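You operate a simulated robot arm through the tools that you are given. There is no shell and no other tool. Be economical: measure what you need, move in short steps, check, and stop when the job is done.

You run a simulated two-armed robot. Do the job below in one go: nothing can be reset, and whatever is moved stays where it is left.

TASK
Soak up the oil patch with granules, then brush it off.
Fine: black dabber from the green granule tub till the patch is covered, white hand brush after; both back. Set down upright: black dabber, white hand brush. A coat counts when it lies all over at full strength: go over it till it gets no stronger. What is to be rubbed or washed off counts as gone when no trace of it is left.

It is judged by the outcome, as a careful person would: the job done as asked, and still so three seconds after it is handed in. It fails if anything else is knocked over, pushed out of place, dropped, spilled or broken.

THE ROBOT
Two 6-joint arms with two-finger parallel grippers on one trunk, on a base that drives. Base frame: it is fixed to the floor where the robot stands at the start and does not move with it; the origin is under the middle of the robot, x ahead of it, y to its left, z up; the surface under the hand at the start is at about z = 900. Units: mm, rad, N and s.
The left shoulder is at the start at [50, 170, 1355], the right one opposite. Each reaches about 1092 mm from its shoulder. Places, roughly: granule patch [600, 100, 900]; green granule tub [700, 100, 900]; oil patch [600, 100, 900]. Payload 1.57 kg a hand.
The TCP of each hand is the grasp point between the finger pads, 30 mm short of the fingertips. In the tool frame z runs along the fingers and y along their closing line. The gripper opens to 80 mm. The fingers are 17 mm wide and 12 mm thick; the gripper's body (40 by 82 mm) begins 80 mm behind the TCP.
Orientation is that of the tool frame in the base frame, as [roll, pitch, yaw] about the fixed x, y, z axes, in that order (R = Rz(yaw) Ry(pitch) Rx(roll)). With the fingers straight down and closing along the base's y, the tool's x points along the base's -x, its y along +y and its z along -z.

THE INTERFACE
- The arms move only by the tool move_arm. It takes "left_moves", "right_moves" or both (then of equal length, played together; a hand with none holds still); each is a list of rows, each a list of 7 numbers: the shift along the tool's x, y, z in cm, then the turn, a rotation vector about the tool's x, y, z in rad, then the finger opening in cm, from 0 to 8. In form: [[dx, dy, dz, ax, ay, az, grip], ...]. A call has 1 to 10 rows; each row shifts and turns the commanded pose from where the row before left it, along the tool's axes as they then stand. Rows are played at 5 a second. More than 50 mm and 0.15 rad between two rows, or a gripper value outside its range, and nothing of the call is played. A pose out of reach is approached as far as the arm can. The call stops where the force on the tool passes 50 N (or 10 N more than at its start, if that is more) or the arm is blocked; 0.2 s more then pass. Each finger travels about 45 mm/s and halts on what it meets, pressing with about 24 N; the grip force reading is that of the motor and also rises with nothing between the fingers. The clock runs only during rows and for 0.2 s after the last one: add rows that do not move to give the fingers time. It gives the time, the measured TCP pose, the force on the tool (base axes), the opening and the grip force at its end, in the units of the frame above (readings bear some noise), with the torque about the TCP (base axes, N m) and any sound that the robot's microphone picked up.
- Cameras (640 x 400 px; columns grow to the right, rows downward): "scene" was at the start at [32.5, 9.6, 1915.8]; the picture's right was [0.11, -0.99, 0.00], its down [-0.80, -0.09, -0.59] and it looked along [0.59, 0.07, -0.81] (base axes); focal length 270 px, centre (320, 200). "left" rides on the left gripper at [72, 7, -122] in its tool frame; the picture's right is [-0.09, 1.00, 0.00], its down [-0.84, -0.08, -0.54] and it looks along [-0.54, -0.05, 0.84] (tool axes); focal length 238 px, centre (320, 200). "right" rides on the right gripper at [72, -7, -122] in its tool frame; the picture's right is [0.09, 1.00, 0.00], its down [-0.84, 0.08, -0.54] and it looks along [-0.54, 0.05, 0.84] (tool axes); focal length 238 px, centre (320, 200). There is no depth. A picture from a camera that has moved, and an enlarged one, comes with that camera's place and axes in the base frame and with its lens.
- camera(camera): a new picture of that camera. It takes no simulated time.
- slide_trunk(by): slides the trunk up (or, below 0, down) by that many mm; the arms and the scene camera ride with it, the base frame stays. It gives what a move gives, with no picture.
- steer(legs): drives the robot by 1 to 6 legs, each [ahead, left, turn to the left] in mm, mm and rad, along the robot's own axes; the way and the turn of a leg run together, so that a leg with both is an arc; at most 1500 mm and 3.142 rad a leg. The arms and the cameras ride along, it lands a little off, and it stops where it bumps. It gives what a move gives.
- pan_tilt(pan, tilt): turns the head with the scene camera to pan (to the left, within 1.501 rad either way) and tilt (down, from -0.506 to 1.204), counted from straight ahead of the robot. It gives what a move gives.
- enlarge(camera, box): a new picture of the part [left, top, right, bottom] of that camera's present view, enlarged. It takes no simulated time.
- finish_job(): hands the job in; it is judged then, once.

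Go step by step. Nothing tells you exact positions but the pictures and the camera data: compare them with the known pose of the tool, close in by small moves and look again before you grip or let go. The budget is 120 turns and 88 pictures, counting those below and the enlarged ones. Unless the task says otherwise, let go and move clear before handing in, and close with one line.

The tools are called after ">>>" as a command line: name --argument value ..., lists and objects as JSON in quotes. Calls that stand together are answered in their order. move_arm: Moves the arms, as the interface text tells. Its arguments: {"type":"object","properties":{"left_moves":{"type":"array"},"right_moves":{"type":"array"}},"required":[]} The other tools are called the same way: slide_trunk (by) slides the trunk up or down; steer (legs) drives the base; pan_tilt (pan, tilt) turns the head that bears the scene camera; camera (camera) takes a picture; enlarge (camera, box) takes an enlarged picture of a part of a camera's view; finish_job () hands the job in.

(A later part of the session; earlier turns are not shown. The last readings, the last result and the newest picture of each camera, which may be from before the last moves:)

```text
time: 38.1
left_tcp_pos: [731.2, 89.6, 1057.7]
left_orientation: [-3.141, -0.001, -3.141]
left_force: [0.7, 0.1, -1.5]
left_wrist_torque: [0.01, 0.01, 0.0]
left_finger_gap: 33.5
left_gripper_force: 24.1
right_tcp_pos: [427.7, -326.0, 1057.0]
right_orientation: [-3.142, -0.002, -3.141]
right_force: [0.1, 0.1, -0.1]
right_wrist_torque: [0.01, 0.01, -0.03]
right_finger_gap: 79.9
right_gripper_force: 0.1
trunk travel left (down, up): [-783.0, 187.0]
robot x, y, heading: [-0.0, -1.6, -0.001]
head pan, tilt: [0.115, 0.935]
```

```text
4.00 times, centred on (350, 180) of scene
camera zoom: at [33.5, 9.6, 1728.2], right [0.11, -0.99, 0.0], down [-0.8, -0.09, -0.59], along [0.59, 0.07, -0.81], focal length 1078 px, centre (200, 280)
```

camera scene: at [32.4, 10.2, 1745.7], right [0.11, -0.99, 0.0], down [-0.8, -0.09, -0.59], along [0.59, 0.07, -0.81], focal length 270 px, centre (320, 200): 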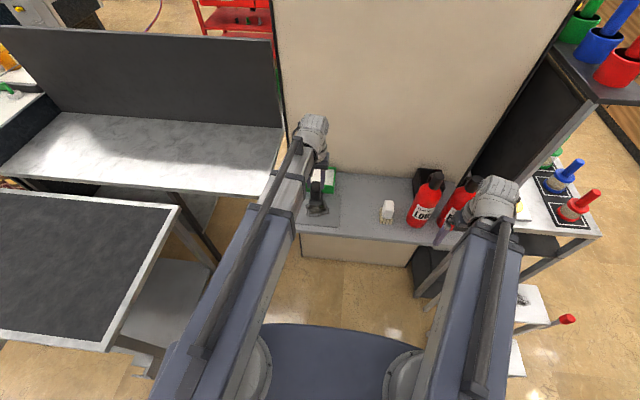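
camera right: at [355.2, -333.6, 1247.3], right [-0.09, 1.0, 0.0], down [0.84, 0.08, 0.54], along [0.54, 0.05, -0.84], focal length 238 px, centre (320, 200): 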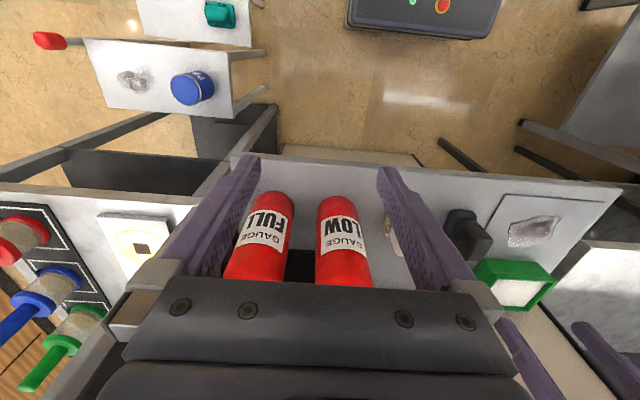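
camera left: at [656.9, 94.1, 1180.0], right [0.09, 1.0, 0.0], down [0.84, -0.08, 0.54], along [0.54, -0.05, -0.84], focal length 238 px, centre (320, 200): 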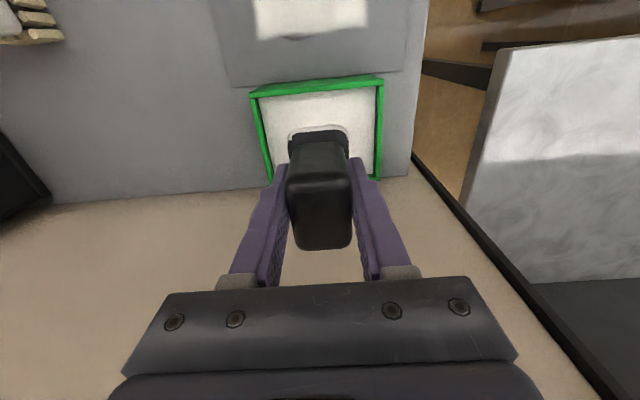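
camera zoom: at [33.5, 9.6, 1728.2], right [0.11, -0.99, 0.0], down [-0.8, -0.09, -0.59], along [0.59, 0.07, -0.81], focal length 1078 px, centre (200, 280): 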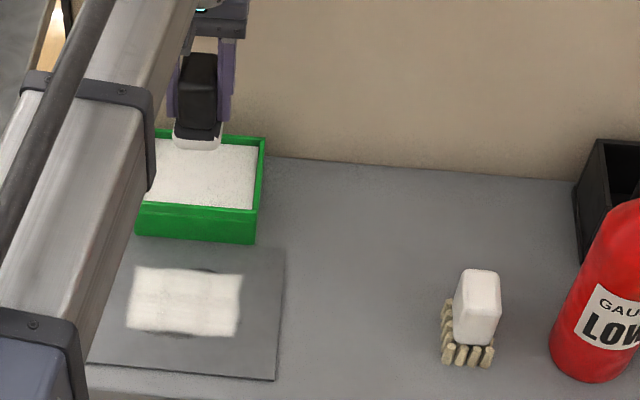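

Nothing changed, and the tub dip had shown no contact force, so the pad was probably empty. I dip again, pressing a little deeper.

>>> slide_trunk --by -41

>>> slide_trunk --by -1

```text
time: 39.0
left_tcp_pos: [729.8, 88.8, 1015.1]
left_orientation: [3.14, 0.001, -3.14]
left_force: [0.3, 0.0, -0.8]
left_wrist_torque: [-0.01, 0.0, 0.03]
left_finger_gap: 33.4
left_gripper_force: 23.9
right_tcp_pos: [426.0, -326.3, 1016.0]
right_orientation: [-3.141, 0.0, -3.141]
right_force: [-0.2, 0.6, -0.4]
right_wrist_torque: [0.01, 0.03, 0.04]
right_finger_gap: 80.1
right_gripper_force: 0.0
trunk travel left (down, up): [-742.0, 228.0]
robot x, y, heading: [-2.8, -0.3, -0.001]
head pan, tilt: [0.115, 0.935]
```

```text
time: 39.5
left_tcp_pos: [729.6, 90.8, 1015.6]
left_orientation: [-3.142, -0.001, 3.14]
left_force: [-1.2, 0.2, -0.7]
left_wrist_torque: [0.01, -0.02, -0.02]
left_finger_gap: 33.7
left_gripper_force: 24.0
right_tcp_pos: [426.7, -325.7, 1016.4]
right_orientation: [3.14, 0.0, 3.142]
right_force: [-0.9, -0.3, -0.4]
right_wrist_torque: [-0.03, 0.01, 0.0]
right_finger_gap: 79.9
right_gripper_force: 0.0
trunk travel left (down, up): [-740.0, 229.0]
robot x, y, heading: [0.1, 0.3, 0.002]
head pan, tilt: [0.115, 0.935]
```

>>> slide_trunk --by -2

>>> camera --camera "left"

```text
time: 40.0
left_tcp_pos: [729.7, 89.7, 1013.6]
left_orientation: [3.141, -0.001, 3.141]
left_force: [-0.6, -0.5, -1.4]
left_wrist_torque: [0.0, 0.03, -0.01]
left_finger_gap: 33.2
left_gripper_force: 24.0
right_tcp_pos: [427.1, -325.6, 1013.1]
right_orientation: [3.14, -0.001, -3.141]
right_force: [0.4, 0.6, 0.1]
right_wrist_torque: [0.01, 0.01, -0.01]
right_finger_gap: 80.1
right_gripper_force: 0.1
trunk travel left (down, up): [-738.0, 231.0]
robot x, y, heading: [-0.2, -0.3, 0.004]
head pan, tilt: [0.115, 0.935]
```

```text
58 pictures are left
camera left: at [658.4, 94.6, 1136.3], right [0.09, 1.0, 0.0], down [0.84, -0.08, 0.54], along [0.54, -0.05, -0.84], focal length 238 px, centre (320, 200)
```

left: 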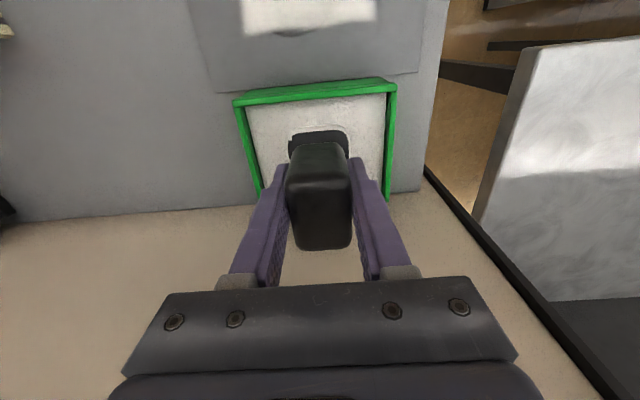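

The dabber had sat lower in the fingers during the first dip; now it's seated higher, so I must go lower. I descend in small steps till I feel contact.

>>> slide_trunk --by -10

>>> slide_trunk --by -5

```text
time: 40.6
left_tcp_pos: [729.6, 90.7, 1003.6]
left_orientation: [-3.141, 0.001, 3.141]
left_force: [-0.1, -0.6, 0.5]
left_wrist_torque: [-0.02, 0.03, 0.02]
left_finger_gap: 33.4
left_gripper_force: 24.1
right_tcp_pos: [426.2, -326.1, 1003.7]
right_orientation: [3.141, 0.0, 3.141]
right_force: [0.0, 0.3, 0.0]
right_wrist_torque: [-0.02, -0.01, -0.04]
right_finger_gap: 79.6
right_gripper_force: 0.0
trunk travel left (down, up): [-728.0, 241.0]
robot x, y, heading: [0.3, 2.1, 0.002]
head pan, tilt: [0.115, 0.935]
```

```text
time: 41.1
left_tcp_pos: [728.2, 89.2, 997.9]
left_orientation: [-3.141, 0.0, 3.141]
left_force: [-0.3, 0.4, -0.7]
left_wrist_torque: [0.01, 0.0, 0.04]
left_finger_gap: 33.6
left_gripper_force: 24.2
right_tcp_pos: [426.4, -326.2, 998.1]
right_orientation: [-3.141, 0.001, -3.141]
right_force: [-0.5, -0.1, 0.5]
right_wrist_torque: [0.01, -0.02, 0.04]
right_finger_gap: 80.1
right_gripper_force: 0.0
trunk travel left (down, up): [-724.0, 246.0]
robot x, y, heading: [-3.3, -1.2, -0.001]
head pan, tilt: [0.115, 0.935]
```

>>> slide_trunk --by -4

>>> slide_trunk --by -3

>>> camera --camera "left"

>>> enlarge --camera "scene" --box '[270, 120, 430, 220]'

```text
time: 41.6
left_tcp_pos: [730.7, 90.0, 994.2]
left_orientation: [3.141, 0.001, -3.142]
left_force: [-0.2, 0.0, -1.3]
left_wrist_torque: [0.01, -0.01, -0.01]
left_finger_gap: 33.6
left_gripper_force: 23.6
right_tcp_pos: [427.6, -326.4, 994.4]
right_orientation: [-3.141, 0.001, 3.141]
right_force: [0.2, -0.1, 0.3]
right_wrist_torque: [0.02, -0.02, -0.01]
right_finger_gap: 80.1
right_gripper_force: 0.2
trunk travel left (down, up): [-720.0, 250.0]
robot x, y, heading: [-2.3, 1.9, 0.002]
head pan, tilt: [0.115, 0.935]
```

```text
time: 42.2
left_tcp_pos: [729.0, 90.5, 993.4]
left_orientation: [3.141, 0.006, 3.141]
left_force: [12.3, 1.9, 46.4]
left_wrist_torque: [0.0, -0.03, 0.01]
left_finger_gap: 33.6
left_gripper_force: 23.9
right_tcp_pos: [424.8, -326.8, 993.1]
right_orientation: [3.141, 0.003, 3.141]
right_force: [0.3, 0.4, 0.2]
right_wrist_torque: [-0.02, -0.02, -0.01]
right_finger_gap: 80.0
right_gripper_force: 0.1
trunk travel left (down, up): [-716.0, 253.0]
robot x, y, heading: [-1.2, -1.8, -0.003]
head pan, tilt: [0.115, 0.935]
```

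```text
57 pictures are left
camera left: at [657.5, 94.5, 1116.3], right [0.09, 1.0, 0.0], down [0.83, -0.08, 0.55], along [0.54, -0.05, -0.84], focal length 238 px, centre (320, 200)
```

left: 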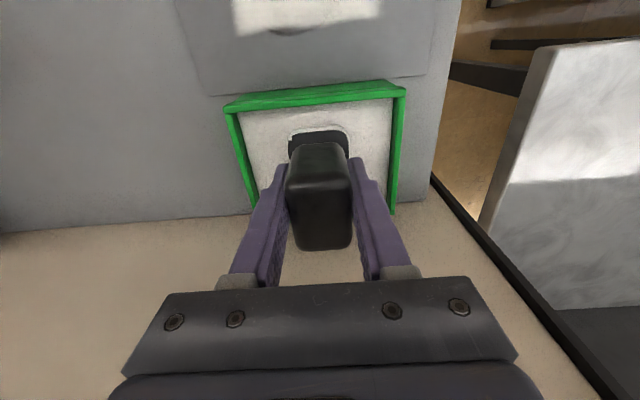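

```text
4.00 times, centred on (350, 170) of scene
camera zoom: at [29.3, 9.2, 1663.1], right [0.11, -0.99, 0.0], down [-0.8, -0.09, -0.59], along [0.59, 0.07, -0.8], focal length 1078 px, centre (200, 320)
```

zoom: 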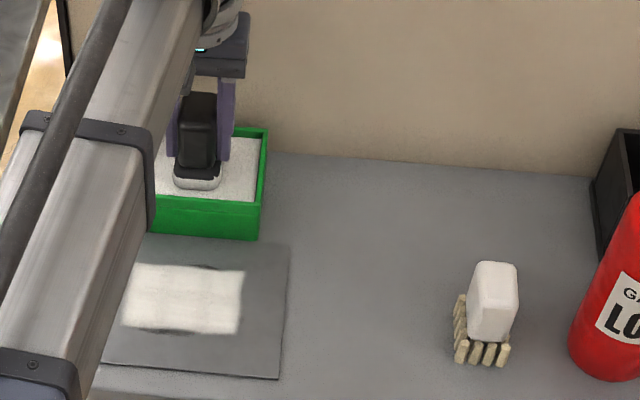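

Contact found at trunk level about 251. The pad is loaded; I lift and stroke the far edge first, then the near one.

>>> slide_trunk --by 66

>>> move_arm --left_moves '[[2.6, 1, 0, 0, 0, 0, 0], [2.6, 1, 0, 0, 0, 0, 0], [2.6, 0.9, 0, 0, 0, 0, 0]]'

>>> slide_trunk --by -100

>>> move_arm --left_moves '[[0, -3.2, 0, 0, 0, 0, 0], [0, -3.4, 0, 0, 0, 0, 0], [2, 0, 0, 0, 0, 0, 0], [0, 3.4, 0, 0, 0, 0, 0], [0, 3.2, 0, 0, 0, 0, 0], [2.2, 0, 0, 0, 0, 0, 0], [0, -3.2, 0, 0, 0, 0, 0], [0, -3.4, 0, 0, 0, 0, 0], [2, 0, 0, 0, 0, 0, 0], [0, 3.4, 0, 0, 0, 0, 0]]'

>>> move_arm --left_moves '[[0, 3.2, 0, 0, 0, 0, 0], [-2, 0, 0, 0, 0, 0, 0], [0, -3.4, 0, 0, 0, 0, 0], [0, -3.2, 0, 0, 0, 0, 0], [-2.2, 0, 0, 0, 0, 0, 0], [0, 3.3, 0, 0, 0, 0, 0], [0, 3.3, 0, 0, 0, 0, 0]]'

>>> slide_trunk --by 100

>>> move_arm --left_moves '[[-3.2, -1.6, 0, 0, 0, 0, 0], [-3.4, -1.6, 0, 0, 0, 0, 0], [-3.4, 0, 0, 0, 0, 0, 0]]'

>>> enlarge --camera "scene" --box '[290, 170, 370, 220]'

```text
time: 43.2
left_tcp_pos: [729.5, 90.1, 1055.5]
left_orientation: [3.141, 0.0, -3.141]
left_force: [0.0, 0.1, -1.5]
left_wrist_torque: [0.01, 0.03, 0.03]
left_finger_gap: 33.4
left_gripper_force: 24.3
right_tcp_pos: [427.9, -327.3, 1057.2]
right_orientation: [3.141, -0.003, 3.142]
right_force: [0.0, 0.0, 0.1]
right_wrist_torque: [0.04, 0.02, -0.02]
right_finger_gap: 80.3
right_gripper_force: 0.0
trunk travel left (down, up): [-783.0, 187.0]
robot x, y, heading: [2.1, 3.0, -0.003]
head pan, tilt: [0.115, 0.935]
```

```text
time: 44.0
left_tcp_pos: [652.1, 120.3, 1057.8]
left_orientation: [-3.141, 0.0, -3.141]
left_force: [-0.5, -0.7, -1.1]
left_wrist_torque: [0.01, -0.01, -0.01]
left_finger_gap: 33.4
left_gripper_force: 23.9
right_tcp_pos: [427.0, -326.3, 1057.3]
right_orientation: [3.14, -0.002, 3.14]
right_force: [0.0, 0.2, -0.5]
right_wrist_torque: [0.01, -0.04, -0.01]
right_finger_gap: 80.1
right_gripper_force: 0.1
trunk travel left (down, up): [-783.0, 187.0]
robot x, y, heading: [0.5, 1.7, 0.002]
head pan, tilt: [0.115, 0.935]
```

```text
time: 44.9
left_tcp_pos: [648.6, 118.5, 986.7]
left_orientation: [-3.141, -0.005, 3.141]
left_force: [-13.7, -2.0, 20.4]
left_wrist_torque: [-0.1, -0.13, -0.06]
left_finger_gap: 33.9
left_gripper_force: 24.2
right_tcp_pos: [426.1, -326.3, 986.7]
right_orientation: [3.141, -0.002, 3.141]
right_force: [-0.4, -0.9, 0.3]
right_wrist_torque: [-0.01, 0.0, -0.02]
right_finger_gap: 79.8
right_gripper_force: 0.1
trunk travel left (down, up): [-711.0, 259.0]
robot x, y, heading: [3.9, 2.4, 0.001]
head pan, tilt: [0.115, 0.935]
stopped: the force on the tool passed its limit at 93 N (the readings are from after the stop); the commanded pose is now the measured one
```

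```text
time: 47.1
left_tcp_pos: [589.0, 85.8, 985.8]
left_orientation: [-3.141, -0.001, -3.141]
left_force: [-0.4, -0.3, -1.4]
left_wrist_torque: [-0.01, 0.04, 0.01]
left_finger_gap: 33.3
left_gripper_force: 23.8
right_tcp_pos: [426.8, -325.9, 986.3]
right_orientation: [-3.138, -0.001, 3.14]
right_force: [-0.3, -0.1, -0.1]
right_wrist_torque: [0.0, 0.01, -0.03]
right_finger_gap: 80.1
right_gripper_force: 0.0
trunk travel left (down, up): [-711.0, 259.0]
robot x, y, heading: [4.0, -1.8, 0.001]
head pan, tilt: [0.115, 0.935]
```

```text
time: 48.7
left_tcp_pos: [632.7, 117.6, 985.3]
left_orientation: [-3.141, -0.002, -3.141]
left_force: [0.0, 0.1, -0.7]
left_wrist_torque: [-0.01, 0.01, 0.0]
left_finger_gap: 33.7
left_gripper_force: 23.5
right_tcp_pos: [426.8, -325.6, 985.2]
right_orientation: [-3.139, 0.0, -3.141]
right_force: [-0.3, -0.3, 0.2]
right_wrist_torque: [0.02, 0.0, -0.01]
right_finger_gap: 79.9
right_gripper_force: 0.1
trunk travel left (down, up): [-711.0, 259.0]
robot x, y, heading: [3.4, 1.2, -0.003]
head pan, tilt: [0.115, 0.935]
```

```text
time: 50.1
left_tcp_pos: [631.4, 117.6, 1086.1]
left_orientation: [3.141, -0.002, 3.141]
left_force: [0.3, -0.2, -0.4]
left_wrist_torque: [0.0, -0.01, 0.0]
left_finger_gap: 33.5
left_gripper_force: 24.0
right_tcp_pos: [427.3, -324.9, 1085.7]
right_orientation: [3.141, 0.0, -3.139]
right_force: [-0.1, -0.1, 0.6]
right_wrist_torque: [0.01, -0.02, -0.03]
right_finger_gap: 80.2
right_gripper_force: 0.0
trunk travel left (down, up): [-811.0, 159.0]
robot x, y, heading: [1.1, 1.6, -0.005]
head pan, tilt: [0.115, 0.935]
```

```text
time: 50.9
left_tcp_pos: [732.6, 87.4, 1085.0]
left_orientation: [3.141, -0.003, 3.139]
left_force: [1.4, -0.3, -1.7]
left_wrist_torque: [-0.01, 0.02, 0.03]
left_finger_gap: 33.4
left_gripper_force: 23.8
right_tcp_pos: [428.6, -325.5, 1085.9]
right_orientation: [3.141, -0.003, -3.141]
right_force: [-0.6, 0.3, 0.2]
right_wrist_torque: [0.01, 0.01, 0.0]
right_finger_gap: 80.1
right_gripper_force: 0.1
trunk travel left (down, up): [-811.0, 159.0]
robot x, y, heading: [0.3, 0.0, -0.0]
head pan, tilt: [0.115, 0.935]
```

```text
8.00 times, centred on (330, 195) of scene
camera zoom: at [33.7, 9.7, 1756.9], right [0.11, -0.99, 0.0], down [-0.8, -0.09, -0.59], along [0.59, 0.07, -0.81], focal length 2156 px, centre (240, 240)
```

zoom: 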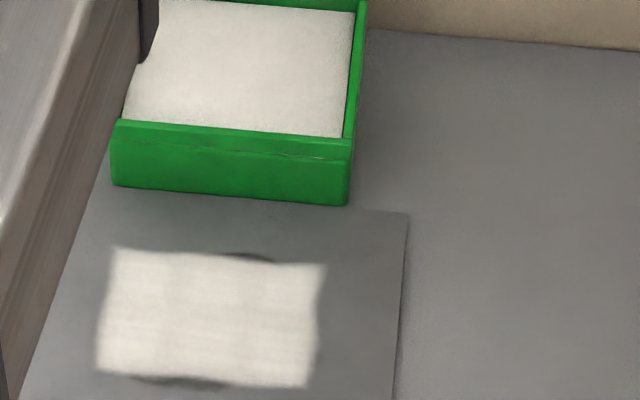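

The pad bumped the tub's front rim as I lowered, but the tub's place works out unchanged at x 690. I check how the dabber sits in the hand.

>>> camera --camera "left"

>>> enlarge --camera "scene" --box '[290, 120, 370, 170]'

```text
54 pictures are left
camera left: at [661.2, 91.8, 1208.7], right [0.09, 1.0, 0.0], down [0.84, -0.08, 0.54], along [0.54, -0.05, -0.84], focal length 238 px, centre (320, 200)
```

left: 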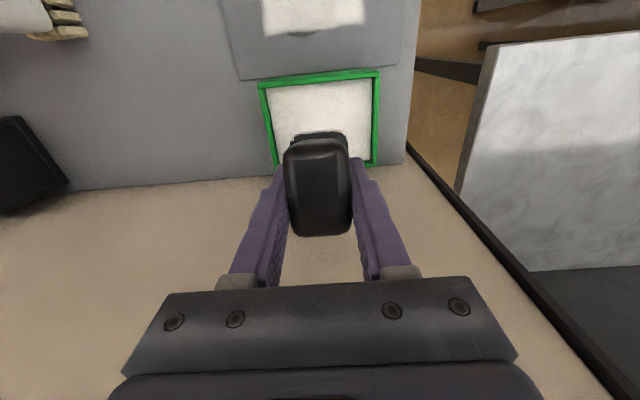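

```text
8.00 times, centred on (330, 145) of scene
camera zoom: at [33.7, 9.7, 1756.9], right [0.11, -0.99, 0.0], down [-0.8, -0.09, -0.59], along [0.59, 0.07, -0.81], focal length 2156 px, centre (240, 640)
```

zoom: 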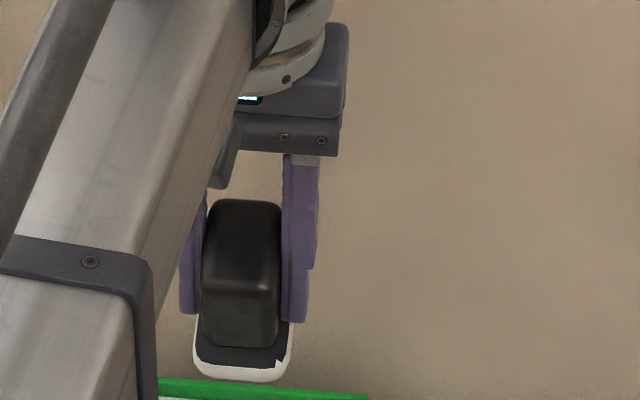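

The dabber got tilted in the fingers, though the pad is still white. Pressing it flat on the mat should level it again, so I go over the patch and press gently.

>>> move_arm --left_moves '[[3.6, 0, 0, 0, 0, 0, 0], [3.6, 0, 0, 0, 0, 0, 0], [3.6, 0, 0, 0, 0, 0, 0]]'

>>> slide_trunk --by -116

>>> slide_trunk --by -8

>>> slide_trunk --by -3

>>> camera --camera "left"

```text
time: 51.7
left_tcp_pos: [621.7, 87.9, 1086.2]
left_orientation: [3.141, -0.001, -3.141]
left_force: [0.2, 0.7, -1.2]
left_wrist_torque: [0.0, -0.04, 0.03]
left_finger_gap: 33.5
left_gripper_force: 24.3
right_tcp_pos: [427.0, -326.2, 1086.8]
right_orientation: [3.139, 0.0, -3.141]
right_force: [0.2, 0.7, -0.2]
right_wrist_torque: [-0.03, 0.02, 0.02]
right_finger_gap: 80.2
right_gripper_force: 0.0
trunk travel left (down, up): [-811.0, 159.0]
robot x, y, heading: [1.8, -0.8, 0.002]
head pan, tilt: [0.115, 0.935]
```

```text
time: 53.1
left_tcp_pos: [621.5, 86.2, 970.8]
left_orientation: [-3.141, -0.002, -3.141]
left_force: [0.0, 0.1, -0.2]
left_wrist_torque: [0.0, -0.02, 0.0]
left_finger_gap: 33.7
left_gripper_force: 24.1
right_tcp_pos: [426.4, -326.2, 971.0]
right_orientation: [-3.141, 0.0, 3.142]
right_force: [-0.4, 0.0, -0.2]
right_wrist_torque: [0.02, -0.02, 0.01]
right_finger_gap: 80.0
right_gripper_force: 0.0
trunk travel left (down, up): [-695.0, 275.0]
robot x, y, heading: [0.8, 3.1, 0.006]
head pan, tilt: [0.115, 0.935]
```

```text
time: 53.6
left_tcp_pos: [623.0, 86.6, 965.0]
left_orientation: [3.14, 0.0, -3.141]
left_force: [-0.9, -0.6, 32.4]
left_wrist_torque: [-0.17, 0.71, -0.01]
left_finger_gap: 33.8
left_gripper_force: 23.9
right_tcp_pos: [426.0, -326.7, 964.6]
right_orientation: [3.141, 0.0, -3.139]
right_force: [0.7, 0.0, -0.5]
right_wrist_torque: [0.02, 0.04, -0.04]
right_finger_gap: 80.3
right_gripper_force: 0.1
trunk travel left (down, up): [-689.0, 281.0]
robot x, y, heading: [-0.4, -1.0, 0.002]
head pan, tilt: [0.115, 0.935]
stopped: the force on the tool passed its limit at 56 N (the readings are from after the stop); the commanded pose is now the measured one
```

```text
time: 54.0
left_tcp_pos: [623.8, 86.1, 964.4]
left_orientation: [3.139, 0.002, 3.141]
left_force: [0.1, -0.2, 36.5]
left_wrist_torque: [-0.15, 0.73, 0.0]
left_finger_gap: 33.7
left_gripper_force: 23.7
right_tcp_pos: [425.5, -325.3, 964.3]
right_orientation: [3.14, 0.001, 3.141]
right_force: [-0.1, 0.3, -0.4]
right_wrist_torque: [-0.05, 0.03, 0.03]
right_finger_gap: 80.0
right_gripper_force: 0.0
trunk travel left (down, up): [-688.0, 282.0]
robot x, y, heading: [1.3, -0.0, 0.001]
head pan, tilt: [0.115, 0.935]
stopped: the force on the tool passed its limit at 57 N (the readings are from after the stop); the commanded pose is now the measured one
```

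```text
52 pictures are left
camera left: at [552.1, 91.7, 1087.2], right [0.09, 1.0, 0.0], down [0.84, -0.08, 0.54], along [0.54, -0.05, -0.84], focal length 238 px, centre (320, 200)
```

left: 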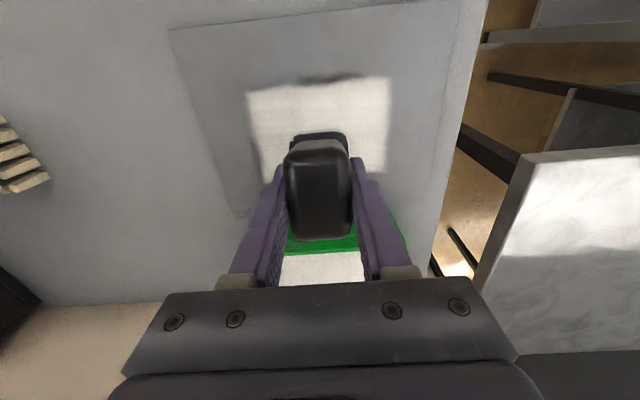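

The pad touches with its near edge only. I try levelling it by dragging away from the robot while pressed, since the friction turns it back towards level.

>>> slide_trunk --by 10

>>> move_arm --left_moves '[[2, 0, 0, 0, 0, 0, 0], [2, 0, 0, 0, 0, 0, 0]]'

>>> slide_trunk --by -9.5

>>> move_arm --left_moves '[[-1.5, 0, 0, 0, 0, 0, 0], [-1.5, 0, 0, 0, 0, 0, 0], [-1.5, 0, 0, 0, 0, 0, 0]]'

>>> camera --camera "left"

```text
time: 54.6
left_tcp_pos: [626.3, 87.6, 972.2]
left_orientation: [3.139, 0.002, 3.14]
left_force: [-0.2, 0.2, -0.3]
left_wrist_torque: [-0.01, 0.03, -0.01]
left_finger_gap: 33.7
left_gripper_force: 24.2
right_tcp_pos: [425.8, -325.0, 972.1]
right_orientation: [-3.141, -0.002, 3.141]
right_force: [0.4, 0.1, 1.0]
right_wrist_torque: [-0.02, 0.03, 0.01]
right_finger_gap: 79.8
right_gripper_force: 0.0
trunk travel left (down, up): [-698.0, 272.0]
robot x, y, heading: [-0.6, -0.6, -0.004]
head pan, tilt: [0.115, 0.935]
```

```text
time: 55.2
left_tcp_pos: [585.3, 87.8, 973.9]
left_orientation: [3.141, 0.004, 3.141]
left_force: [-0.6, 0.0, 0.1]
left_wrist_torque: [-0.01, 0.01, 0.01]
left_finger_gap: 33.6
left_gripper_force: 24.2
right_tcp_pos: [426.9, -327.7, 972.5]
right_orientation: [-3.141, 0.0, -3.142]
right_force: [-1.1, 0.8, 0.8]
right_wrist_torque: [-0.01, -0.04, 0.02]
right_finger_gap: 80.0
right_gripper_force: 0.0
trunk travel left (down, up): [-698.0, 272.0]
robot x, y, heading: [1.2, 0.1, 0.005]
head pan, tilt: [0.115, 0.935]
```

```text
time: 55.8
left_tcp_pos: [585.3, 88.2, 964.1]
left_orientation: [3.14, 0.004, 3.141]
left_force: [4.9, 1.3, 26.4]
left_wrist_torque: [-0.05, 0.21, 0.02]
left_finger_gap: 33.5
left_gripper_force: 23.6
right_tcp_pos: [427.0, -325.6, 964.5]
right_orientation: [-3.14, 0.001, 3.141]
right_force: [0.4, 0.5, 0.4]
right_wrist_torque: [-0.01, 0.01, 0.0]
right_finger_gap: 80.0
right_gripper_force: 0.1
trunk travel left (down, up): [-689.0, 281.0]
robot x, y, heading: [-1.3, 1.5, -0.001]
head pan, tilt: [0.115, 0.935]
```

```text
time: 56.6
left_tcp_pos: [628.5, 87.7, 965.2]
left_orientation: [3.14, 0.002, -3.141]
left_force: [-6.5, -0.9, 18.3]
left_wrist_torque: [-0.13, 0.77, -0.02]
left_finger_gap: 33.5
left_gripper_force: 24.2
right_tcp_pos: [425.8, -325.6, 963.7]
right_orientation: [-3.141, 0.0, -3.14]
right_force: [0.3, 0.0, 0.3]
right_wrist_torque: [-0.01, 0.03, -0.03]
right_finger_gap: 79.7
right_gripper_force: 0.0
trunk travel left (down, up): [-689.0, 281.0]
robot x, y, heading: [2.8, 2.6, -0.002]
head pan, tilt: [0.115, 0.935]
```

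```text
51 pictures are left
camera left: at [556.5, 92.4, 1087.2], right [0.09, 1.0, 0.0], down [0.83, -0.08, 0.55], along [0.54, -0.05, -0.84], focal length 238 px, centre (320, 200)
```

left: 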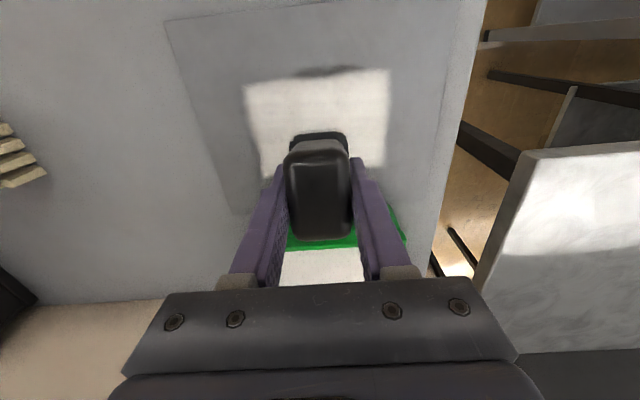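

It's still tilted. Since it stands on the patch, I let go so that it settles flat, then regrip it level.

>>> move_arm --left_moves '[[0, 0, 0, 0, 0, 0, 3.6], [0, 0, 0, 0, 0, 0, 4.2], [0, 0, 0, 0, 0, 0, 6], [0, 0, 0, 0, 0, 0, 6], [0, 0, 0, 0, 0, 0, 6]]'

>>> camera --camera "left"

```text
time: 57.8
left_tcp_pos: [629.8, 88.6, 964.1]
left_orientation: [3.141, 0.004, 3.141]
left_force: [0.0, 0.6, 0.2]
left_wrist_torque: [0.01, -0.01, 0.01]
left_finger_gap: 59.7
left_gripper_force: 0.1
right_tcp_pos: [426.5, -325.9, 964.0]
right_orientation: [3.141, 0.001, -3.14]
right_force: [-0.4, -0.1, 0.4]
right_wrist_torque: [-0.01, -0.02, -0.02]
right_finger_gap: 80.1
right_gripper_force: 0.1
trunk travel left (down, up): [-689.0, 281.0]
robot x, y, heading: [0.8, -1.6, 0.003]
head pan, tilt: [0.115, 0.935]
```

```text
50 pictures are left
camera left: at [558.0, 92.7, 1086.3], right [0.09, 1.0, 0.0], down [0.84, -0.08, 0.54], along [0.54, -0.05, -0.84], focal length 238 px, centre (320, 200)
```

left: 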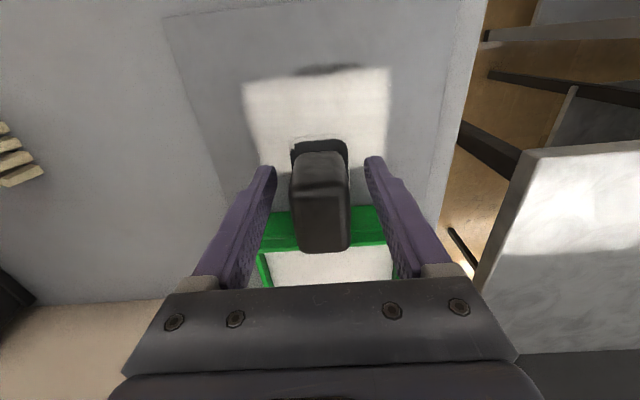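

It stands flat now, about 12 mm ahead of the grip point. I shift forward, lower 6 mm and regrip.

>>> move_arm --left_moves '[[-1.2, 0, 0, 0, 0, 0, 6]]'

>>> slide_trunk --by -6

>>> move_arm --left_moves '[[0, 0, 0, 0, 0, 0, 4.5], [0, 0, 0, 0, 0, 0, 3], [0, 0, 0, 0, 0, 0, 0], [0, 0, 0, 0, 0, 0, 0], [0, 0, 0, 0, 0, 0, 0]]'

>>> camera --camera "left"

```text
time: 58.2
left_tcp_pos: [642.5, 88.3, 963.0]
left_orientation: [-3.141, 0.004, -3.14]
left_force: [-0.5, 0.3, 0.1]
left_wrist_torque: [-0.03, -0.02, 0.0]
left_finger_gap: 59.8
left_gripper_force: 0.0
right_tcp_pos: [428.6, -326.2, 963.6]
right_orientation: [-3.141, -0.001, 3.141]
right_force: [-0.3, 0.1, -0.3]
right_wrist_torque: [-0.01, 0.0, 0.01]
right_finger_gap: 80.1
right_gripper_force: 0.1
trunk travel left (down, up): [-689.0, 281.0]
robot x, y, heading: [-6.2, 1.4, 0.003]
head pan, tilt: [0.115, 0.935]
```

```text
time: 58.7
left_tcp_pos: [642.4, 87.9, 957.5]
left_orientation: [3.14, 0.003, -3.141]
left_force: [0.4, -0.6, 0.3]
left_wrist_torque: [0.04, -0.03, 0.03]
left_finger_gap: 59.9
left_gripper_force: 0.0
right_tcp_pos: [426.9, -326.0, 957.9]
right_orientation: [-3.139, 0.0, -3.14]
right_force: [0.4, 0.4, 0.4]
right_wrist_torque: [-0.01, 0.02, -0.02]
right_finger_gap: 80.1
right_gripper_force: 0.0
trunk travel left (down, up): [-683.0, 287.0]
robot x, y, heading: [-0.7, 0.3, -0.001]
head pan, tilt: [0.115, 0.935]
```

```text
time: 59.9
left_tcp_pos: [642.2, 87.2, 957.5]
left_orientation: [3.14, 0.004, 3.141]
left_force: [-0.9, -0.6, 0.8]
left_wrist_torque: [0.04, 0.02, 0.0]
left_finger_gap: 44.2
left_gripper_force: 24.1
right_tcp_pos: [428.3, -324.7, 957.1]
right_orientation: [-3.141, -0.002, -3.141]
right_force: [-0.3, 0.0, 0.5]
right_wrist_torque: [-0.01, 0.0, -0.04]
right_finger_gap: 79.9
right_gripper_force: 0.0
trunk travel left (down, up): [-683.0, 287.0]
robot x, y, heading: [-3.4, 4.6, -0.002]
head pan, tilt: [0.115, 0.935]
```

```text
49 pictures are left
camera left: at [570.0, 92.5, 1080.2], right [0.09, 1.0, 0.0], down [0.84, -0.08, 0.54], along [0.54, -0.05, -0.84], focal length 238 px, centre (320, 200)
```

left: 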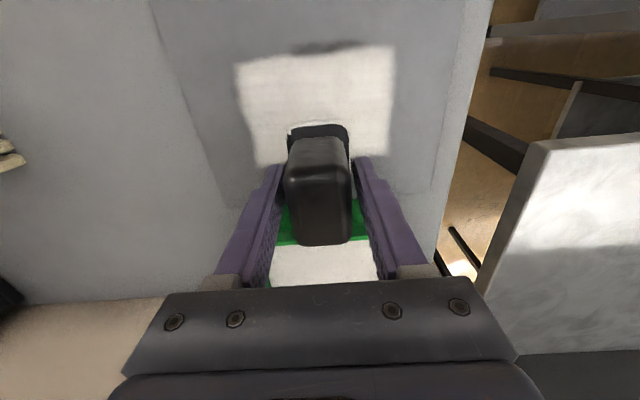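

The gap reads 44 instead of 33, so I look closely before lifting.

>>> enlarge --camera "left" --box '[220, 100, 420, 280]'

>>> enlarge --camera "scene" --box '[290, 120, 390, 220]'

```text
2.22 times, centred on (320, 190) of left
camera zoom: at [570.0, 92.5, 1080.2], right [0.09, 1.0, 0.0], down [0.84, -0.08, 0.54], along [0.54, -0.05, -0.84], focal length 530 px, centre (320, 222)
```

zoom: 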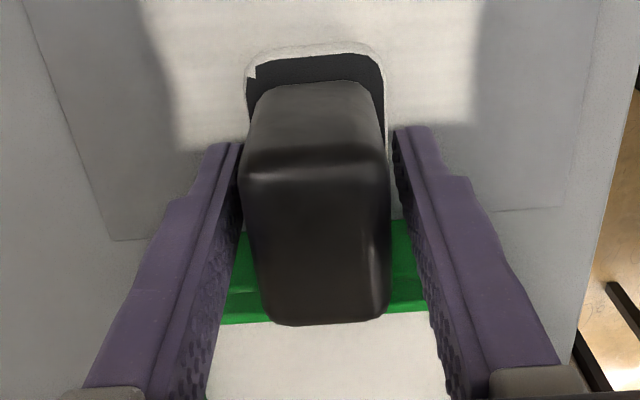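

```text
4.00 times, centred on (340, 170) of scene
camera zoom: at [32.9, 9.6, 1628.4], right [0.11, -0.99, 0.0], down [-0.8, -0.09, -0.59], along [0.59, 0.07, -0.81], focal length 1078 px, centre (240, 320)
```

zoom: 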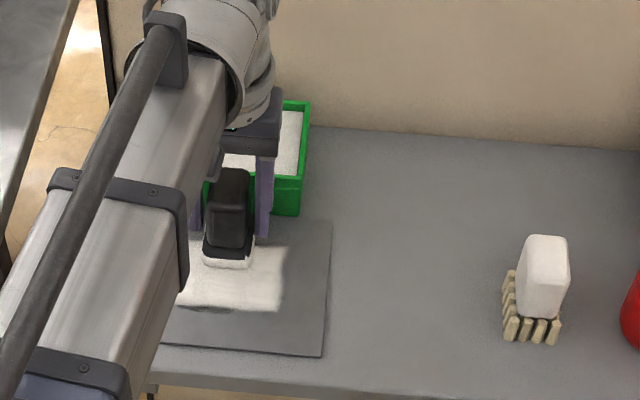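

The fingertips are squeezing the wide foot, because the mat raises the dabber a few mm. I open, rise 5 mm and grip the handle itself.

>>> move_arm --left_moves '[[0, 0, 0, 0, 0, 0, 5], [0, 0, 0, 0, 0, 0, 6], [0, 0, 0, 0, 0, 0, 6]]'

>>> slide_trunk --by 5

>>> move_arm --left_moves '[[0, 0, 0, 0, 0, 0, 4.5], [0, 0, 0, 0, 0, 0, 3], [0, 0, 0, 0, 0, 0, 0], [0, 0, 0, 0, 0, 0, 0], [0, 0, 0, 0, 0, 0, 0]]'

>>> camera --camera "left"

```text
time: 60.7
left_tcp_pos: [642.1, 88.0, 957.6]
left_orientation: [3.14, 0.006, -3.141]
left_force: [0.0, 0.3, 0.2]
left_wrist_torque: [-0.02, 0.03, 0.01]
left_finger_gap: 59.8
left_gripper_force: 0.0
right_tcp_pos: [427.7, -327.5, 957.4]
right_orientation: [-3.142, -0.001, -3.141]
right_force: [0.5, -0.4, 0.9]
right_wrist_torque: [-0.03, 0.0, 0.0]
right_finger_gap: 80.1
right_gripper_force: 0.1
trunk travel left (down, up): [-683.0, 287.0]
robot x, y, heading: [-1.5, 0.1, 0.001]
head pan, tilt: [0.115, 0.935]
```

```text
time: 61.2
left_tcp_pos: [642.8, 87.3, 963.3]
left_orientation: [3.141, 0.003, 3.141]
left_force: [0.6, 0.7, 0.5]
left_wrist_torque: [-0.01, 0.02, 0.0]
left_finger_gap: 60.1
left_gripper_force: 0.1
right_tcp_pos: [427.2, -326.1, 963.1]
right_orientation: [-3.14, -0.003, -3.141]
right_force: [-0.2, -0.5, -0.6]
right_wrist_torque: [-0.02, -0.03, 0.04]
right_finger_gap: 80.2
right_gripper_force: 0.0
trunk travel left (down, up): [-688.0, 282.0]
robot x, y, heading: [-0.1, 1.6, 0.002]
head pan, tilt: [0.115, 0.935]
```

```text
time: 62.5
left_tcp_pos: [641.1, 89.3, 963.4]
left_orientation: [3.137, 0.003, 3.142]
left_force: [0.1, -0.4, 0.2]
left_wrist_torque: [-0.02, -0.02, -0.01]
left_finger_gap: 33.4
left_gripper_force: 24.1
right_tcp_pos: [427.8, -326.0, 961.9]
right_orientation: [3.14, -0.003, -3.141]
right_force: [-0.2, 1.0, -0.5]
right_wrist_torque: [0.03, 0.01, -0.01]
right_finger_gap: 80.1
right_gripper_force: 0.1
trunk travel left (down, up): [-688.0, 282.0]
robot x, y, heading: [1.1, 0.7, 0.0]
head pan, tilt: [0.115, 0.935]
```

```text
46 pictures are left
camera left: at [570.0, 92.4, 1085.3], right [0.09, 1.0, 0.0], down [0.84, -0.08, 0.54], along [0.54, -0.05, -0.84], focal length 238 px, centre (320, 200)
```

left: 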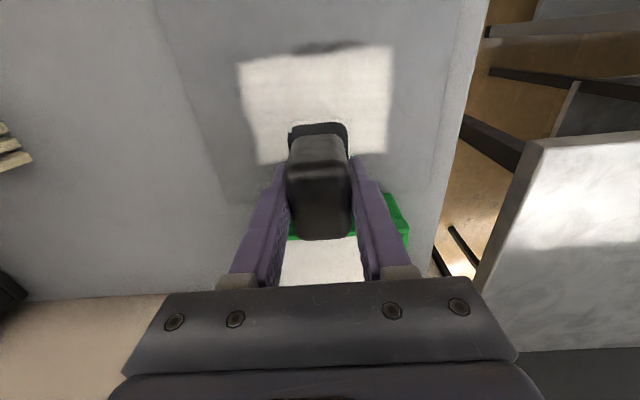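

Gripped level. I press 1 mm and stroke: far edge first, then back to the near edge.

>>> slide_trunk --by -1

>>> move_arm --left_moves '[[0, 2.8, 0, 0, 0, 0, 0], [0, -3, 0, 0, 0, 0, 0], [0, -3, 0, 0, 0, 0, 0], [2.8, 0, 0, 0, 0, 0, 0], [2.8, 0, 0, 0, 0, 0, 0], [0, 2, 0, 0, 0, 0, 0], [0, 2, 0, 0, 0, 0, 0], [0, 2, 0, 0, 0, 0, 0], [0, -2, 0, 0, 0, 0, 0], [0, -2, 0, 0, 0, 0, 0]]'

>>> slide_trunk --by 80

>>> move_arm --left_moves '[[-4, 0.4, 0, 0, 0, 0, 0], [-4, 0.4, 0, 0, 0, 0, 0], [-4, 0.4, 0, 0, 0, 0, 0], [-2.5, 0.4, 0, 0, 0, 0, 0]]'

>>> enlarge --camera "scene" --box '[280, 120, 400, 220]'

>>> camera --camera "left"

```text
time: 63.0
left_tcp_pos: [641.1, 87.0, 961.8]
left_orientation: [3.139, 0.005, 3.141]
left_force: [3.8, 0.0, 16.8]
left_wrist_torque: [-0.09, -0.02, 0.0]
left_finger_gap: 33.5
left_gripper_force: 23.8
right_tcp_pos: [427.1, -325.0, 963.3]
right_orientation: [-3.142, -0.002, -3.141]
right_force: [-0.1, 1.2, -0.3]
right_wrist_torque: [-0.01, 0.01, -0.01]
right_finger_gap: 79.8
right_gripper_force: 0.0
trunk travel left (down, up): [-687.0, 283.0]
robot x, y, heading: [1.0, 0.8, -0.002]
head pan, tilt: [0.115, 0.935]
```

```text
time: 65.2
left_tcp_pos: [587.0, 76.0, 961.6]
left_orientation: [3.141, 0.004, -3.141]
left_force: [0.2, 2.1, 5.7]
left_wrist_torque: [0.0, -0.08, 0.05]
left_finger_gap: 33.7
left_gripper_force: 24.3
right_tcp_pos: [426.7, -325.4, 961.3]
right_orientation: [-3.14, 0.001, 3.141]
right_force: [0.4, 0.4, 0.4]
right_wrist_torque: [0.01, 0.03, -0.03]
right_finger_gap: 80.5
right_gripper_force: 0.2
trunk travel left (down, up): [-687.0, 283.0]
robot x, y, heading: [5.0, 0.8, 0.005]
head pan, tilt: [0.115, 0.935]
```

```text
time: 66.3
left_tcp_pos: [586.4, 76.1, 1041.8]
left_orientation: [3.139, 0.003, -3.141]
left_force: [0.0, -0.2, -1.3]
left_wrist_torque: [0.0, 0.01, -0.03]
left_finger_gap: 33.6
left_gripper_force: 23.9
right_tcp_pos: [427.9, -325.0, 1042.0]
right_orientation: [-3.141, -0.002, -3.141]
right_force: [-0.2, -0.4, 0.4]
right_wrist_torque: [0.01, 0.0, -0.03]
right_finger_gap: 79.9
right_gripper_force: 0.1
trunk travel left (down, up): [-767.0, 203.0]
robot x, y, heading: [-0.6, 0.2, 0.002]
head pan, tilt: [0.115, 0.935]
```

```text
time: 67.3
left_tcp_pos: [731.1, 90.6, 1039.9]
left_orientation: [3.14, 0.003, 3.14]
left_force: [0.0, -0.3, -1.1]
left_wrist_torque: [-0.01, -0.01, 0.02]
left_finger_gap: 33.4
left_gripper_force: 23.5
right_tcp_pos: [428.0, -325.7, 1042.1]
right_orientation: [-3.14, -0.002, 3.141]
right_force: [0.4, -0.5, 0.5]
right_wrist_torque: [-0.01, 0.01, -0.02]
right_finger_gap: 80.1
right_gripper_force: 0.0
trunk travel left (down, up): [-767.0, 203.0]
robot x, y, heading: [1.0, -2.1, -0.004]
head pan, tilt: [0.115, 0.935]
```

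```text
4.00 times, centred on (340, 170) of scene
camera zoom: at [33.1, 9.8, 1712.4], right [0.11, -0.99, 0.0], down [-0.8, -0.09, -0.59], along [0.59, 0.07, -0.81], focal length 1078 px, centre (240, 320)
```

zoom: 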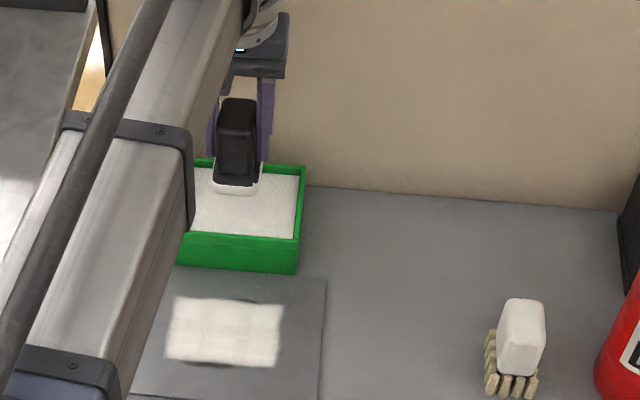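

```text
44 pictures are left
camera left: at [659.5, 95.4, 1164.2], right [0.09, 1.0, 0.0], down [0.84, -0.08, 0.54], along [0.54, -0.05, -0.84], focal length 238 px, centre (320, 200)
```

left: 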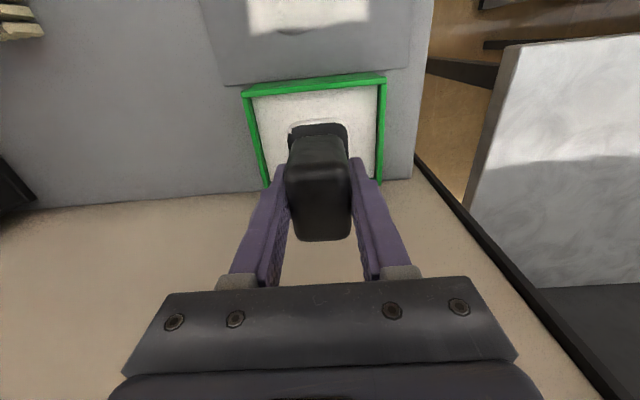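

The coat looks full with sharp bounds; a thin oil rim shows just outside it. I dip once more and go over all of it to be sure it gets no stronger.

>>> slide_trunk --by -42.5

>>> slide_trunk --by -2

```text
time: 68.2
left_tcp_pos: [730.5, 90.6, 999.6]
left_orientation: [3.14, 0.004, 3.141]
left_force: [0.1, -0.2, -1.1]
left_wrist_torque: [0.01, -0.03, -0.03]
left_finger_gap: 33.7
left_gripper_force: 24.1
right_tcp_pos: [427.4, -326.1, 998.7]
right_orientation: [-3.141, -0.001, 3.142]
right_force: [-0.2, 0.2, -0.9]
right_wrist_torque: [0.0, -0.05, -0.02]
right_finger_gap: 80.1
right_gripper_force: 0.1
trunk travel left (down, up): [-724.0, 246.0]
robot x, y, heading: [1.9, 1.5, 0.003]
head pan, tilt: [0.115, 0.935]
```

```text
time: 68.7
left_tcp_pos: [731.5, 90.4, 997.9]
left_orientation: [3.139, 0.005, -3.142]
left_force: [3.0, 0.6, 11.2]
left_wrist_torque: [-0.06, -0.06, -0.04]
left_finger_gap: 33.6
left_gripper_force: 23.9
right_tcp_pos: [427.9, -325.6, 997.4]
right_orientation: [-3.141, -0.001, -3.141]
right_force: [-0.4, -0.4, 0.9]
right_wrist_torque: [0.0, 0.02, 0.01]
right_finger_gap: 80.0
right_gripper_force: 0.0
trunk travel left (down, up): [-722.0, 248.0]
robot x, y, heading: [-0.6, -3.8, -0.001]
head pan, tilt: [0.115, 0.935]
```

Dip made with 11 N. I lift, move over the patch and stroke it all again.

>>> slide_trunk --by 60

>>> move_arm --left_moves '[[3, 1, 0, 0, 0, 0, 0], [3, 1, 0, 0, 0, 0, 0], [3.1, 1, 0, 0, 0, 0, 0]]'

>>> slide_trunk --by -93

>>> slide_trunk --by -2

>>> move_arm --left_moves '[[0, -3.2, 0, 0, 0, 0, 0], [0, -3.4, 0, 0, 0, 0, 0], [2.2, 0, 0, 0, 0, 0, 0], [0, 3.4, 0, 0, 0, 0, 0], [0, 3.2, 0, 0, 0, 0, 0], [2.2, 0, 0, 0, 0, 0, 0], [0, -3.2, 0, 0, 0, 0, 0], [0, -3.4, 0, 0, 0, 0, 0], [2, 0, 0, 0, 0, 0, 0], [0, 3.4, 0, 0, 0, 0, 0]]'

>>> move_arm --left_moves '[[0, 3.2, 0, 0, 0, 0, 0], [-2, 0, 0, 0, 0, 0, 0], [0, -3.4, 0, 0, 0, 0, 0], [0, -3.2, 0, 0, 0, 0, 0], [-2.2, 0, 0, 0, 0, 0, 0], [0, 3.3, 0, 0, 0, 0, 0], [0, 3.3, 0, 0, 0, 0, 0]]'

>>> slide_trunk --by 95

>>> enlarge --camera "scene" --box '[280, 140, 400, 240]'

```text
time: 69.7
left_tcp_pos: [732.2, 90.3, 1056.8]
left_orientation: [3.139, 0.003, -3.141]
left_force: [-0.5, 0.4, -0.9]
left_wrist_torque: [-0.01, 0.01, -0.04]
left_finger_gap: 33.4
left_gripper_force: 23.6
right_tcp_pos: [427.3, -325.2, 1057.9]
right_orientation: [-3.141, 0.001, -3.142]
right_force: [0.0, -0.1, 0.9]
right_wrist_torque: [0.0, 0.0, 0.0]
right_finger_gap: 80.1
right_gripper_force: 0.1
trunk travel left (down, up): [-782.0, 188.0]
robot x, y, heading: [-0.6, 0.1, -0.003]
head pan, tilt: [0.115, 0.935]
```

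```text
time: 70.5
left_tcp_pos: [639.7, 121.3, 1056.9]
left_orientation: [3.141, 0.002, -3.141]
left_force: [-0.8, 0.5, -0.6]
left_wrist_torque: [-0.04, -0.01, -0.01]
left_finger_gap: 33.5
left_gripper_force: 23.9
right_tcp_pos: [426.4, -325.7, 1056.8]
right_orientation: [-3.14, -0.001, 3.141]
right_force: [-1.2, 0.0, -0.5]
right_wrist_torque: [0.02, 0.02, 0.02]
right_finger_gap: 80.2
right_gripper_force: 0.1
trunk travel left (down, up): [-782.0, 188.0]
robot x, y, heading: [-2.0, -1.6, 0.0]
head pan, tilt: [0.115, 0.935]
```

```text
time: 71.8
left_tcp_pos: [640.4, 121.9, 964.3]
left_orientation: [3.14, 0.005, -3.142]
left_force: [0.0, 0.1, -0.5]
left_wrist_torque: [0.03, 0.0, 0.0]
left_finger_gap: 33.6
left_gripper_force: 24.0
right_tcp_pos: [426.6, -325.1, 964.6]
right_orientation: [-3.141, -0.001, -3.141]
right_force: [-0.4, 0.5, -0.1]
right_wrist_torque: [0.0, 0.01, 0.0]
right_finger_gap: 80.0
right_gripper_force: 0.0
trunk travel left (down, up): [-689.0, 281.0]
robot x, y, heading: [-1.7, -1.0, -0.004]
head pan, tilt: [0.115, 0.935]
```

```text
time: 72.3
left_tcp_pos: [638.8, 122.2, 962.2]
left_orientation: [3.14, 0.003, 3.142]
left_force: [0.4, -0.3, -1.3]
left_wrist_torque: [0.01, -0.02, -0.01]
left_finger_gap: 33.6
left_gripper_force: 24.0
right_tcp_pos: [428.4, -326.0, 962.1]
right_orientation: [3.141, -0.002, 3.141]
right_force: [0.1, -0.1, -0.1]
right_wrist_torque: [-0.04, -0.01, 0.01]
right_finger_gap: 79.9
right_gripper_force: 0.0
trunk travel left (down, up): [-687.0, 283.0]
robot x, y, heading: [-0.3, -2.9, -0.007]
head pan, tilt: [0.115, 0.935]
```

```text
time: 74.5
left_tcp_pos: [576.2, 88.3, 962.2]
left_orientation: [3.14, 0.004, -3.141]
left_force: [0.0, -0.6, -0.8]
left_wrist_torque: [-0.02, 0.03, 0.02]
left_finger_gap: 33.2
left_gripper_force: 24.4
right_tcp_pos: [427.9, -326.0, 962.5]
right_orientation: [-3.139, -0.003, -3.141]
right_force: [0.5, 0.1, -0.2]
right_wrist_torque: [-0.03, 0.03, -0.01]
right_finger_gap: 80.1
right_gripper_force: 0.0
trunk travel left (down, up): [-687.0, 283.0]
robot x, y, heading: [0.5, -1.3, -0.003]
head pan, tilt: [0.115, 0.935]
```

```text
time: 76.1
left_tcp_pos: [619.9, 122.2, 962.7]
left_orientation: [3.138, 0.004, 3.141]
left_force: [-0.9, 0.6, -0.4]
left_wrist_torque: [0.02, 0.03, -0.01]
left_finger_gap: 33.3
left_gripper_force: 24.3
right_tcp_pos: [427.6, -326.5, 962.1]
right_orientation: [-3.14, -0.002, 3.141]
right_force: [0.9, 0.1, 0.2]
right_wrist_torque: [-0.03, 0.02, -0.01]
right_finger_gap: 80.1
right_gripper_force: 0.1
trunk travel left (down, up): [-687.0, 283.0]
robot x, y, heading: [0.6, 2.4, 0.002]
head pan, tilt: [0.115, 0.935]
```

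```text
time: 77.4
left_tcp_pos: [619.4, 120.0, 1056.3]
left_orientation: [3.14, 0.004, -3.141]
left_force: [0.2, 0.5, -1.0]
left_wrist_torque: [0.0, -0.03, 0.01]
left_finger_gap: 33.6
left_gripper_force: 23.9
right_tcp_pos: [428.1, -325.3, 1055.2]
right_orientation: [-3.14, -0.001, 3.141]
right_force: [-0.5, 0.0, -0.6]
right_wrist_torque: [-0.01, -0.03, 0.0]
right_finger_gap: 80.0
right_gripper_force: 0.0
trunk travel left (down, up): [-782.0, 188.0]
robot x, y, heading: [1.3, 2.3, 0.002]
head pan, tilt: [0.115, 0.935]
```

```text
4.00 times, centred on (340, 190) of scene
camera zoom: at [33.0, 9.6, 1727.8], right [0.11, -0.99, 0.0], down [-0.8, -0.09, -0.59], along [0.59, 0.07, -0.81], focal length 1078 px, centre (240, 240)
```

zoom: 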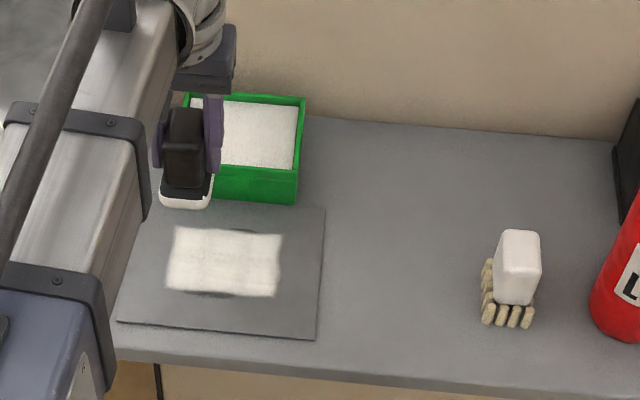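

The pad didn't touch that time, since the dabber was pushed up slightly in the dip. I lower to real contact and stroke again.

>>> move_arm --left_moves '[[-2, 0, 0, 0, 0, 0, 0]]'

>>> slide_trunk --by -97

>>> slide_trunk --by -1.5

```text
time: 77.8
left_tcp_pos: [639.5, 120.3, 1057.2]
left_orientation: [3.139, 0.002, -3.14]
left_force: [1.1, 0.1, -1.7]
left_wrist_torque: [-0.02, -0.02, -0.02]
left_finger_gap: 33.6
left_gripper_force: 23.7
right_tcp_pos: [427.6, -327.0, 1056.3]
right_orientation: [3.141, -0.001, 3.141]
right_force: [-1.0, 0.0, -0.2]
right_wrist_torque: [-0.01, 0.01, -0.02]
right_finger_gap: 79.7
right_gripper_force: 0.0
trunk travel left (down, up): [-782.0, 188.0]
robot x, y, heading: [1.1, 1.7, -0.001]
head pan, tilt: [0.115, 0.935]
```

```text
time: 79.1
left_tcp_pos: [638.5, 119.6, 960.1]
left_orientation: [3.139, 0.001, 3.141]
left_force: [-0.6, 0.7, 0.9]
left_wrist_torque: [-0.09, -0.02, -0.05]
left_finger_gap: 33.6
left_gripper_force: 23.8
right_tcp_pos: [427.6, -326.9, 959.9]
right_orientation: [-3.141, -0.001, 3.141]
right_force: [-0.1, 0.7, 0.2]
right_wrist_torque: [0.05, 0.0, -0.01]
right_finger_gap: 79.8
right_gripper_force: 0.0
trunk travel left (down, up): [-685.0, 285.0]
robot x, y, heading: [2.1, 2.4, -0.001]
head pan, tilt: [0.115, 0.935]
```

```text
time: 79.6
left_tcp_pos: [639.2, 120.7, 958.7]
left_orientation: [3.139, 0.005, -3.141]
left_force: [2.1, 0.3, 17.2]
left_wrist_torque: [-0.07, -0.08, -0.01]
left_finger_gap: 33.6
left_gripper_force: 23.3
right_tcp_pos: [426.6, -325.6, 959.7]
right_orientation: [3.141, 0.0, 3.14]
right_force: [0.1, 0.0, 0.7]
right_wrist_torque: [-0.01, 0.01, -0.02]
right_finger_gap: 79.9
right_gripper_force: 0.1
trunk travel left (down, up): [-684.0, 286.0]
robot x, y, heading: [-2.6, 1.8, 0.002]
head pan, tilt: [0.115, 0.935]
```

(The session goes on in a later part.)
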